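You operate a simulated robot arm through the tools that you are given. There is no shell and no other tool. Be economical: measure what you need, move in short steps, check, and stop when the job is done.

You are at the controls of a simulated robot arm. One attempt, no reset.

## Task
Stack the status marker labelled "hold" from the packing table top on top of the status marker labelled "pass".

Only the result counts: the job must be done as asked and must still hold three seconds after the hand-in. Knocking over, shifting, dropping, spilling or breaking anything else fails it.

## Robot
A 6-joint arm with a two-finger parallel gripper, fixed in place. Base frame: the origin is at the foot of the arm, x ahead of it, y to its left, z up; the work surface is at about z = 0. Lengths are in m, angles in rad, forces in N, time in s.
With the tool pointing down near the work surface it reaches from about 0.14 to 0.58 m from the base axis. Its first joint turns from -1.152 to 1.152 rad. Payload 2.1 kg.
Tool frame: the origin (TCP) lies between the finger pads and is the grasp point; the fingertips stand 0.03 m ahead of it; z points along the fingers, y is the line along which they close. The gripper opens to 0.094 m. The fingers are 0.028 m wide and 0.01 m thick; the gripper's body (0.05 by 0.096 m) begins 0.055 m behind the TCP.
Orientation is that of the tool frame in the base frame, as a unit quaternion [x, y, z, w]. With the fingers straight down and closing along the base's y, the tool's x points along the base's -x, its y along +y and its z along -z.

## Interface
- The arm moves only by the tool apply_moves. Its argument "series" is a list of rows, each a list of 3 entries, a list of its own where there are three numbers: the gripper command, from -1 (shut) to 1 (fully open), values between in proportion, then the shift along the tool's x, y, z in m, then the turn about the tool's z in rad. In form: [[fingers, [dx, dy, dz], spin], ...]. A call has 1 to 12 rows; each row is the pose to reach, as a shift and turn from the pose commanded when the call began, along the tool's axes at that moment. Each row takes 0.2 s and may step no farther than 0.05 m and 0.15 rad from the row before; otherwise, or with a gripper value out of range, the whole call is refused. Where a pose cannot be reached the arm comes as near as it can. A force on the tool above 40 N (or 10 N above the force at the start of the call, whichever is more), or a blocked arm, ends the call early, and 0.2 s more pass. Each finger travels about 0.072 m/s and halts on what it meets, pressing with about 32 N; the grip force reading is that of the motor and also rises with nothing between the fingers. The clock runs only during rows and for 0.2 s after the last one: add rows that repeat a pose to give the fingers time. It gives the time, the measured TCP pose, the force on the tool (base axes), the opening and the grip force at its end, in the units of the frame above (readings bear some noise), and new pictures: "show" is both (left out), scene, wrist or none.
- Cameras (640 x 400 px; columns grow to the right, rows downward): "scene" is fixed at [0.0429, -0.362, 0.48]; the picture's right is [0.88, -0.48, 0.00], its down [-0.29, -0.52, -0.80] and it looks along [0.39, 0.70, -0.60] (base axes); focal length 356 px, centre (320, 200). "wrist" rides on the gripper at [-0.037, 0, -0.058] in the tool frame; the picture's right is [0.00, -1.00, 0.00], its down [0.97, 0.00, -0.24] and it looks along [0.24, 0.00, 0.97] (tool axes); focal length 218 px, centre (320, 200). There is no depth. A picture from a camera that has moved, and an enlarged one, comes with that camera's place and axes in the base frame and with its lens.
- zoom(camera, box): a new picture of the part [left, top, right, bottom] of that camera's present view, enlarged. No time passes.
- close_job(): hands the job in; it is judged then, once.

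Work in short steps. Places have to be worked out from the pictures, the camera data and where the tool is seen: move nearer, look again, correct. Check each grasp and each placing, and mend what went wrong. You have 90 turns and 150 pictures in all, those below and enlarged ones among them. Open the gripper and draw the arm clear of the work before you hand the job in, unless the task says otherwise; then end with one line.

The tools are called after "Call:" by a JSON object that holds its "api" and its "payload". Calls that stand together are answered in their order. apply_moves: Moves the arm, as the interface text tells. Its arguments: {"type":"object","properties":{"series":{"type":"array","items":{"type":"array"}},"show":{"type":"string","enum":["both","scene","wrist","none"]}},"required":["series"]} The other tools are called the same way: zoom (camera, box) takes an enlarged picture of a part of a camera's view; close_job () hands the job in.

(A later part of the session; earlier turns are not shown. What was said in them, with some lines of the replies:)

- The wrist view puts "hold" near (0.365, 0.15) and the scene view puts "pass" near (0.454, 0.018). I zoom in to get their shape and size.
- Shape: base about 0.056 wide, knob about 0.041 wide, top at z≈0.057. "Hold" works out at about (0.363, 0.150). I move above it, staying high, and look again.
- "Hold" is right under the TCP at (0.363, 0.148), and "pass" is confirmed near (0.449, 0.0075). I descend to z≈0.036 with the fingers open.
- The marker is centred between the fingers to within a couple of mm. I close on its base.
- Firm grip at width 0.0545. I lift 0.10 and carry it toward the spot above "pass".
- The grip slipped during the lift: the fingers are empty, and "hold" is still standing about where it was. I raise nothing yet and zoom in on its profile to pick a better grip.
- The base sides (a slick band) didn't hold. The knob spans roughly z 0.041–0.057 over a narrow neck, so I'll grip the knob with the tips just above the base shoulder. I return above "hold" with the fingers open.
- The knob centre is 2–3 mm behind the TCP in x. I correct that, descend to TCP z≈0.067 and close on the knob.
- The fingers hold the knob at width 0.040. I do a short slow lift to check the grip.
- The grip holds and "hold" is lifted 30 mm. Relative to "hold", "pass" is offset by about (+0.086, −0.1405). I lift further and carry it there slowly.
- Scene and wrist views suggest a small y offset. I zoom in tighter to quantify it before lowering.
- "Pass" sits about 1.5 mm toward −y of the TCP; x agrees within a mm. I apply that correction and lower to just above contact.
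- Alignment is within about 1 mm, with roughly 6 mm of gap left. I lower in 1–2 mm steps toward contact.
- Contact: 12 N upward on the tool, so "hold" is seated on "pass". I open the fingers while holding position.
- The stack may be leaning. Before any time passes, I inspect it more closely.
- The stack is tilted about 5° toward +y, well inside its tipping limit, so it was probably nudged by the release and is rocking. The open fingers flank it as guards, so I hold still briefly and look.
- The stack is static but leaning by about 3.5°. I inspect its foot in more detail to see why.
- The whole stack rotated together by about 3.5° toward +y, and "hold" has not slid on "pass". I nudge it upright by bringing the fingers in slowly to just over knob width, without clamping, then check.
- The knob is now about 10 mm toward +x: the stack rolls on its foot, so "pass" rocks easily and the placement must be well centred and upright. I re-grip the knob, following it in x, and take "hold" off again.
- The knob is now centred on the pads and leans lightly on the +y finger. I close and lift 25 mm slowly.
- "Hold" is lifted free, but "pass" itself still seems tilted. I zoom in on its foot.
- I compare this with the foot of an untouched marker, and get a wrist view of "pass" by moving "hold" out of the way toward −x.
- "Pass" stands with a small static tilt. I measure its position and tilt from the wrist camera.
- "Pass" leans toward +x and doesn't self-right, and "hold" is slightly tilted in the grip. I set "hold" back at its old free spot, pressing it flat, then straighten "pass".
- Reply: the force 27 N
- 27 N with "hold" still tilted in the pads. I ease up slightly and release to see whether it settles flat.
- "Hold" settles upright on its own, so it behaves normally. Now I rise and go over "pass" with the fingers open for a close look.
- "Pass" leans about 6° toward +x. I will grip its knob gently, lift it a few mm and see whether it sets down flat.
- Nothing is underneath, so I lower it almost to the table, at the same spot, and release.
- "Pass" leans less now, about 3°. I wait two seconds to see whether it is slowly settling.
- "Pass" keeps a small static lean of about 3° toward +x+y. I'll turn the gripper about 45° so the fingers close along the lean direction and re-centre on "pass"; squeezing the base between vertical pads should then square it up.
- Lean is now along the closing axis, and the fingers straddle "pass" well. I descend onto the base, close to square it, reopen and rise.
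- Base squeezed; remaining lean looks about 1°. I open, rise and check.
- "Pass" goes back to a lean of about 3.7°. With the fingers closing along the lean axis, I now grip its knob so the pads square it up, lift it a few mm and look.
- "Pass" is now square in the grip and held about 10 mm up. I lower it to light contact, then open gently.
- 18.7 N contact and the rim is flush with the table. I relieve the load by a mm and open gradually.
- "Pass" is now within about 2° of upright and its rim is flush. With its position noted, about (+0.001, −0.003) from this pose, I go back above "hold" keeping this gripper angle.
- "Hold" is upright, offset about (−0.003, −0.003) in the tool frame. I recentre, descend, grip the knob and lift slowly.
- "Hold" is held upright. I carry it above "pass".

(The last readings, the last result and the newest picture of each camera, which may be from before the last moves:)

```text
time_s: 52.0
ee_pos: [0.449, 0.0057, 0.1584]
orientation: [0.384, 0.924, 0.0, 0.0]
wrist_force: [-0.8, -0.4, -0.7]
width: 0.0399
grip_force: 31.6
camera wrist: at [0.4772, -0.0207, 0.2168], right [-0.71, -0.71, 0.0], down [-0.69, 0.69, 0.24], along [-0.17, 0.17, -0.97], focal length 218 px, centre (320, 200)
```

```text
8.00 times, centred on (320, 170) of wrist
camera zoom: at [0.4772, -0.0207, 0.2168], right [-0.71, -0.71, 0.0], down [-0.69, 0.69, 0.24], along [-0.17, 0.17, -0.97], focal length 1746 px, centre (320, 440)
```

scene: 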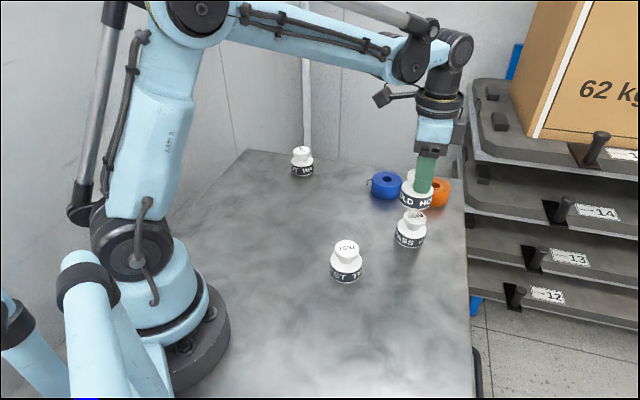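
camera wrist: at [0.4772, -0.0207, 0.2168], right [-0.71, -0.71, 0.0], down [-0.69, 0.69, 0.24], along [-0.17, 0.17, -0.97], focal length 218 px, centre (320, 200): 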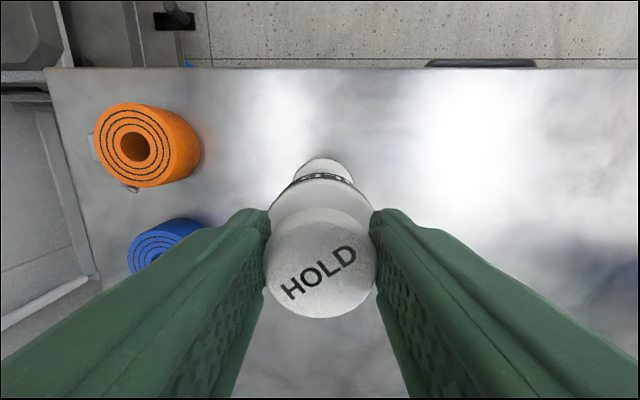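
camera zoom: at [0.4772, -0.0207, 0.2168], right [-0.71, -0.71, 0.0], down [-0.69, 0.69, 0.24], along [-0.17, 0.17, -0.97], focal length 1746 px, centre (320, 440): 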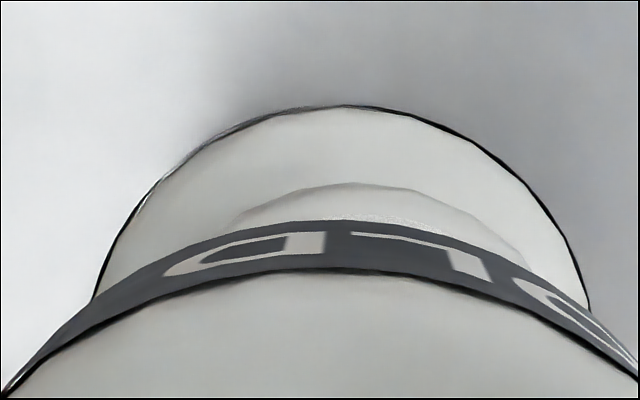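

Direct view: "pass" is about 2.5–4 mm right and 3–5 mm "up" in the picture relative to "hold". I shift by tool (−0.0046, −0.0025), lower 25 mm and re-check.

Call:
{"api": "apply_moves", "payload": {"series": [[-1, [-0.0046, -0.0025, 0], 0], [-1, [-0.0046, -0.0025, 0.012], 0], [-1, [-0.0046, -0.0025, 0.022], 0], [-1, [-0.0046, -0.0025, 0.025], 0], [-1, [-0.0046, -0.0025, 0.025], 0]], "show": "none"}}

Call:
{"api": "zoom", "payload": {"camera": "scene", "box": [380, 160, 440, 255]}}

Call:
{"api": "zoom", "payload": {"camera": "wrist", "box": [280, 145, 360, 195]}}

```text
time_s: 53.2
ee_pos: [0.4514, -0.001, 0.1344]
orientation: [0.382, 0.924, 0.001, -0.001]
wrist_force: [-0.5, -0.8, -1.3]
width: 0.0403
grip_force: 32.0
```

```text
4.21 times, centred on (410, 208) of scene
camera zoom: at [0.0429, -0.362, 0.48], right [0.88, -0.48, 0.0], down [-0.29, -0.52, -0.8], along [0.39, 0.7, -0.6], focal length 1501 px, centre (-59, 168)
```

zoom: 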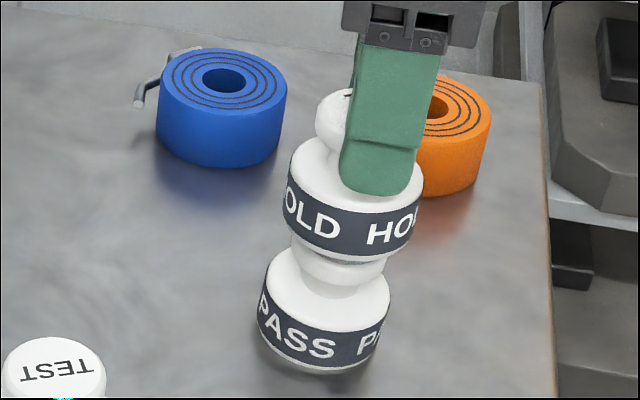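

```text
8.00 times, centred on (320, 170) of wrist
camera zoom: at [0.4799, -0.027, 0.1929], right [-0.71, -0.71, 0.0], down [-0.69, 0.69, 0.24], along [-0.17, 0.17, -0.97], focal length 1746 px, centre (320, 440)
```

zoom: 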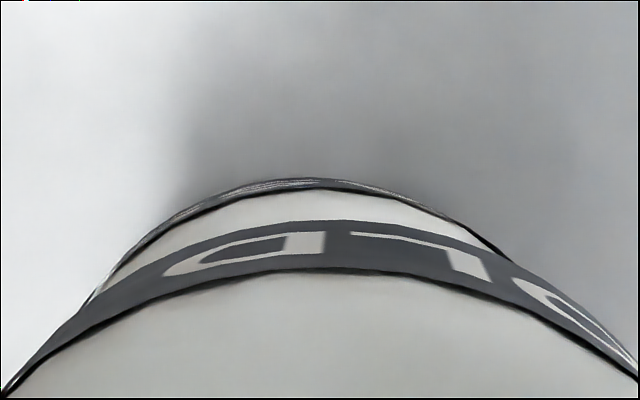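

Alignment is now within about 1–2 mm, with "hold" over the knob of "pass". A small 1 mm correction, then I lower to contact in fine steps.

Call:
{"api": "apply_moves", "payload": {"series": [[-1, [0.001, 0, 0.003], 0], [-1, [0.001, 0, 0.005], 0], [-1, [0.001, 0, 0.006], 0], [-1, [0.001, 0, 0.0065], 0], [-1, [0.001, 0, 0.0065], 0]], "show": "none"}}

Call:
{"api": "zoom", "payload": {"camera": "scene", "box": [380, 160, 440, 255]}}

```text
time_s: 54.4
ee_pos: [0.4501, -0.0008, 0.1283]
orientation: [0.382, 0.924, 0.0, 0.0]
wrist_force: [0.5, 0.2, -0.9]
width: 0.04
grip_force: 32.1
```

```text
4.21 times, centred on (410, 208) of scene
camera zoom: at [0.0429, -0.362, 0.48], right [0.88, -0.48, 0.0], down [-0.29, -0.52, -0.8], along [0.39, 0.7, -0.6], focal length 1501 px, centre (-59, 168)
```

zoom: 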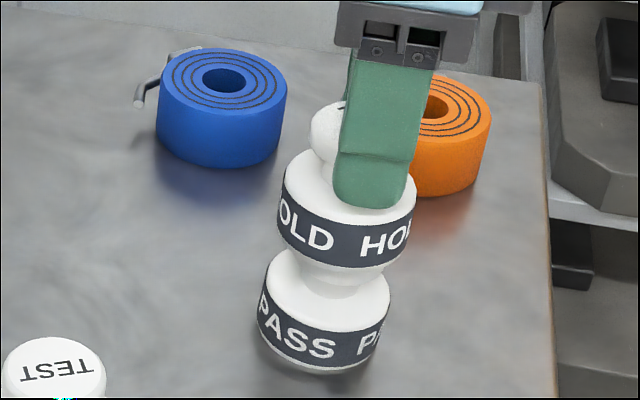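

Still no contact force, so I lower a little more in sub-mm steps.

Call:
{"api": "apply_moves", "payload": {"series": [[-1, [0, 0, 0.0007], 0], [-1, [0, 0, 0.0014], 0], [-1, [0, 0, 0.0014], 0]], "show": "none"}}

```text
time_s: 55.2
ee_pos: [0.4515, 0.0003, 0.1263]
orientation: [0.382, 0.924, 0.0, 0.0]
wrist_force: [-0.2, 0.1, -0.3]
width: 0.0402
grip_force: 32.2
```

Call:
{"api": "apply_moves", "payload": {"series": [[-1, [0, 0, 0.0007], 0], [-1, [0, 0, 0.0014], 0], [-1, [0, 0, 0.0014], 0]], "show": "none"}}

Call:
{"api": "zoom", "payload": {"camera": "scene", "box": [380, 160, 440, 255]}}

```text
time_s: 56.0
ee_pos: [0.4491, 0.0001, 0.1264]
orientation: [0.383, 0.924, 0.0, 0.0]
wrist_force: [-0.2, 2.5, 19.2]
width: 0.0401
grip_force: 31.9
```

```text
4.21 times, centred on (410, 208) of scene
camera zoom: at [0.0428, -0.362, 0.48], right [0.88, -0.48, 0.0], down [-0.29, -0.52, -0.8], along [0.39, 0.7, -0.6], focal length 1501 px, centre (-59, 168)
```

zoom: 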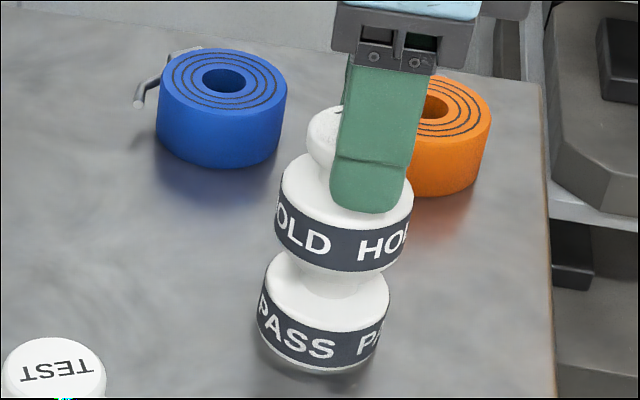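

Contact (19 N). I back off about 0.8 mm to unload, then open gradually.

Call:
{"api": "apply_moves", "payload": {"series": [[-1, [0, 0, -0.0008], 0], [-1, [0, 0, -0.0008], 0], [-0.12, [0, 0, -0.0008], 0], [-0.06, [0, 0, -0.0008], 0], [0.0, [0, 0, -0.0008], 0], [0.1, [0, 0, -0.0008], 0], [0.25, [0, 0, -0.0008], 0], [0.25, [0, 0, -0.0008], 0]]}}

Call:
{"api": "zoom", "payload": {"camera": "scene", "box": [380, 160, 440, 255]}}

Call:
{"api": "zoom", "payload": {"camera": "wrist", "box": [220, 130, 420, 330]}}

```text
time_s: 57.8
ee_pos: [0.4495, -0.0005, 0.1253]
orientation: [0.382, 0.924, 0.0, 0.0]
wrist_force: [0.2, 0.0, 0.7]
width: 0.059
grip_force: 0.1
camera wrist: at [0.4782, -0.0261, 0.1843], right [-0.71, -0.71, 0.0], down [-0.69, 0.69, 0.24], along [-0.17, 0.17, -0.97], focal length 218 px, centre (320, 200)
```

scene: 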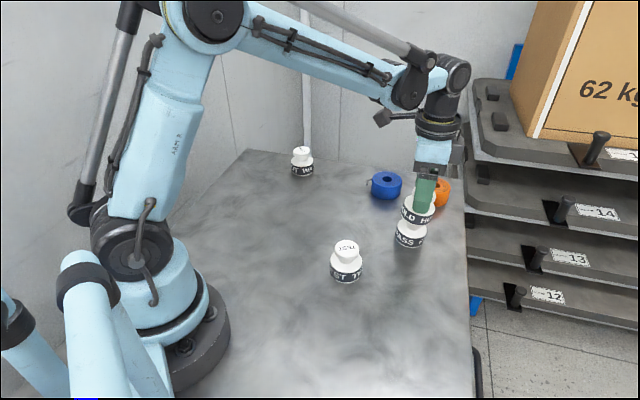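
wrist: 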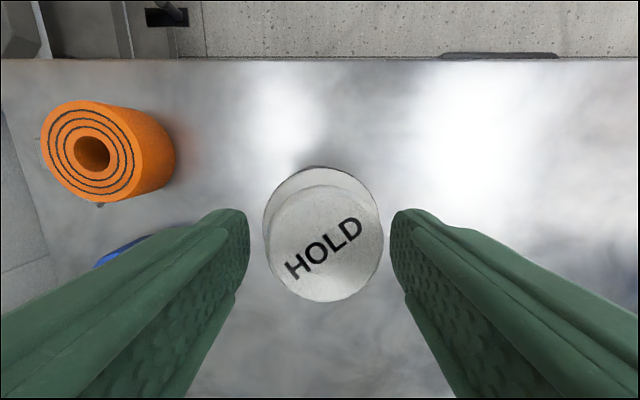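

```text
4.21 times, centred on (410, 208) of scene
camera zoom: at [0.0429, -0.362, 0.48], right [0.88, -0.48, 0.0], down [-0.29, -0.52, -0.8], along [0.39, 0.7, -0.6], focal length 1501 px, centre (-59, 168)
```

zoom: 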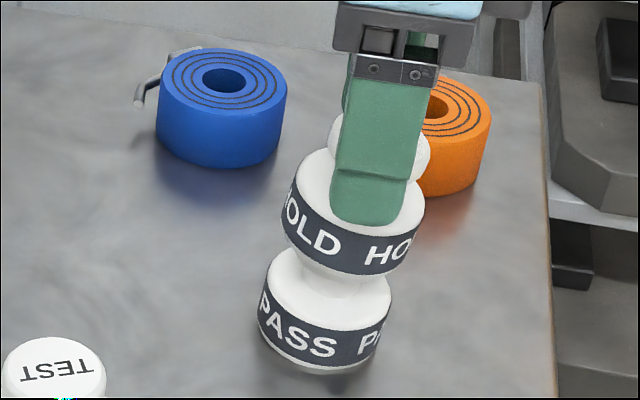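

```text
2.00 times, centred on (320, 230) of wrist
camera zoom: at [0.4782, -0.0261, 0.1843], right [-0.71, -0.71, 0.0], down [-0.69, 0.69, 0.24], along [-0.17, 0.17, -0.97], focal length 436 px, centre (320, 140)
```

zoom: 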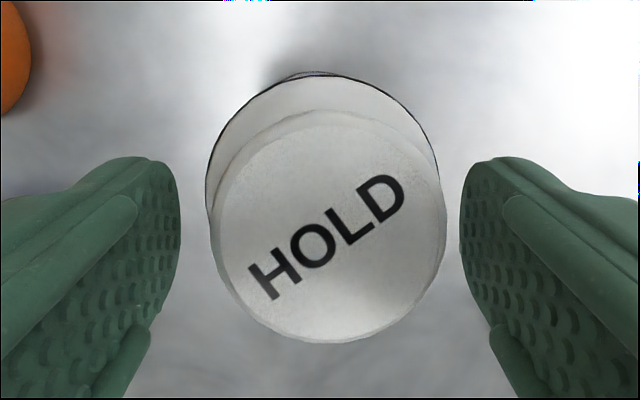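

"Hold" stands free on "pass", with a lean of about 5° toward +x−y. I wait with the fingers as guards to see whether it is stable.

Call:
{"api": "apply_moves", "payload": {"series": [[0.3, [0, 0, 0], 0], [0.5, [0, 0, 0], 0], [0.7, [0, 0, 0], 0], [0.7, [0, 0, 0], 0], [0.7, [0, 0, 0], 0], [0.7, [0, 0, 0], 0], [0.7, [0, 0, 0], 0], [0.7, [0, 0, 0], 0], [0.7, [0, 0, 0], 0], [0.7, [0, 0, 0], 0]], "show": "none"}}

Call:
{"api": "zoom", "payload": {"camera": "scene", "box": [380, 160, 440, 255]}}

Call:
{"api": "zoom", "payload": {"camera": "wrist", "box": [220, 130, 420, 330]}}

```text
time_s: 60.0
ee_pos: [0.4509, -0.0014, 0.125]
orientation: [0.383, 0.924, -0.001, 0.0]
wrist_force: [0.0, 0.4, 0.2]
width: 0.0798
grip_force: 0.1
```

```text
4.21 times, centred on (410, 208) of scene
camera zoom: at [0.0429, -0.362, 0.48], right [0.88, -0.48, 0.0], down [-0.29, -0.52, -0.8], along [0.39, 0.7, -0.6], focal length 1501 px, centre (-59, 168)
```

zoom: 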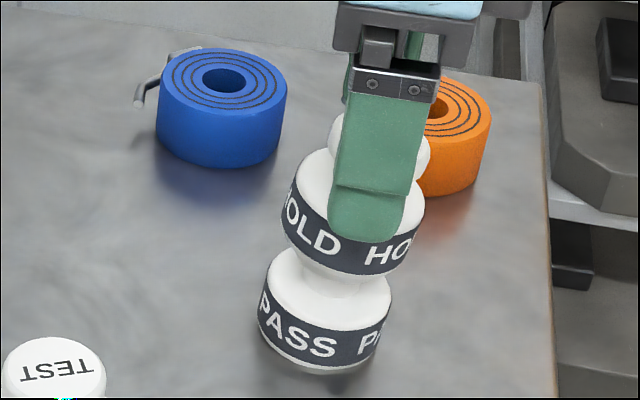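

```text
2.00 times, centred on (320, 230) of wrist
camera zoom: at [0.4782, -0.0261, 0.1843], right [-0.71, -0.71, 0.0], down [-0.69, 0.69, 0.24], along [-0.17, 0.17, -0.97], focal length 436 px, centre (320, 140)
```

zoom: 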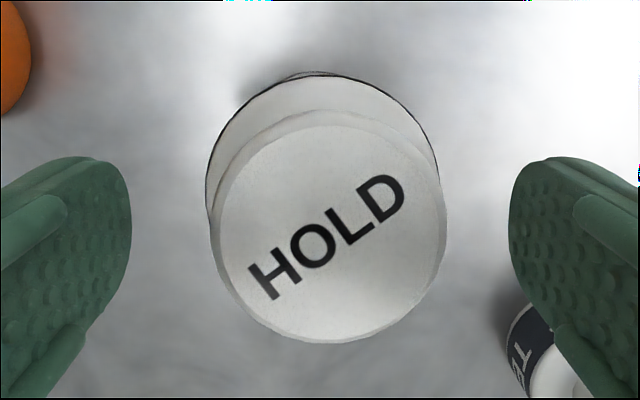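

No change over 2 s; the stack is static. I open fully and rise straight up, then inspect from above.

Call:
{"api": "apply_moves", "payload": {"series": [[1, [0, 0, 0], 0], [1, [0, 0, 0], 0], [1, [0, 0, -0.02], 0], [1, [0, 0, -0.05], 0], [1, [0, 0, -0.08], 0], [1, [0.03, 0, -0.11], 0], [1, [0.06, 0, -0.11], 0], [1, [0.1, 0, -0.11], 0], [1, [0.1, 0, -0.11], 0]]}}

Call:
{"api": "zoom", "payload": {"camera": "scene", "box": [380, 160, 440, 255]}}

```text
time_s: 62.0
ee_pos: [0.3774, 0.0719, 0.235]
orientation: [0.383, 0.924, 0.001, -0.001]
wrist_force: [-0.9, -0.8, 0.4]
width: 0.0943
grip_force: 0.1
camera wrist: at [0.405, 0.0463, 0.2942], right [-0.71, -0.71, 0.0], down [-0.69, 0.69, 0.24], along [-0.17, 0.17, -0.97], focal length 218 px, centre (320, 200)
```

scene: 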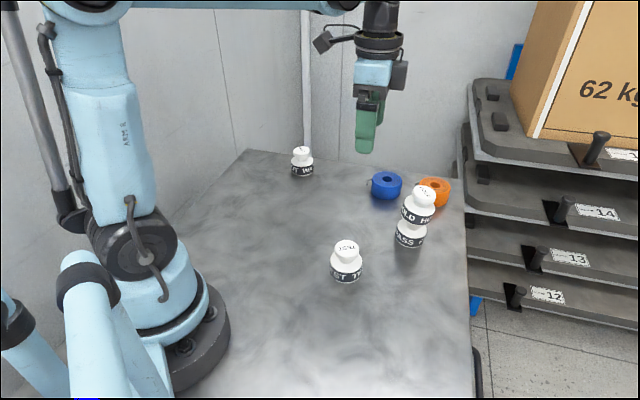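
wrist: 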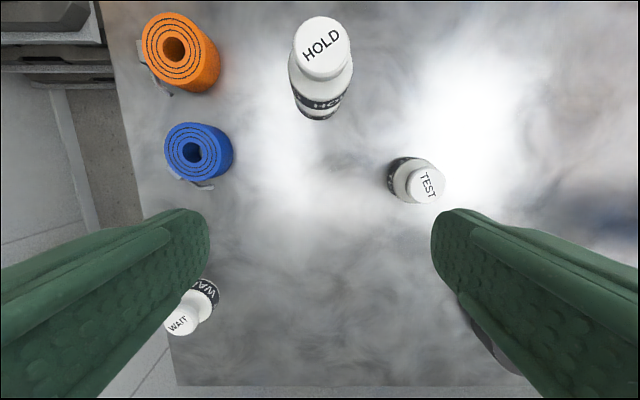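

```text
4.21 times, centred on (410, 208) of scene
camera zoom: at [0.0429, -0.362, 0.48], right [0.88, -0.48, 0.0], down [-0.29, -0.52, -0.8], along [0.39, 0.7, -0.6], focal length 1501 px, centre (-59, 168)
```

zoom: 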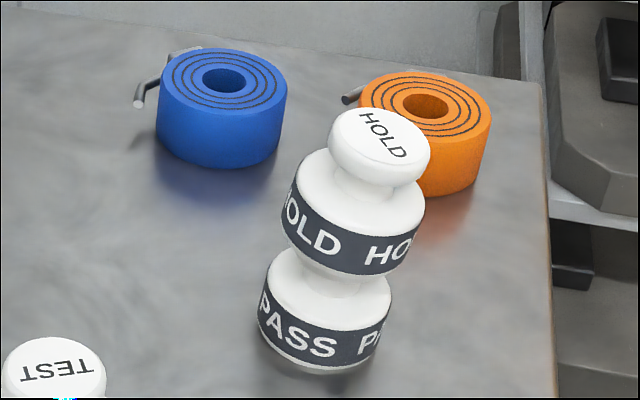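

The stack hasn't moved in over 4 s (t = 57.8 to 62.0). "Hold" rests on "pass" with a slight lean, the other items are untouched, and the arm is clear with the gripper open. I hand it in.

Call:
{"api": "close_job", "payload": {}}

```text
The job is handed in.
```

"Hold" is stacked on "pass" and stayed still for the last 4 s before hand-in, but the stack leans about 5–6°, and "pass" was lifted, re-seated and moved a few mm during an earlier attempt.
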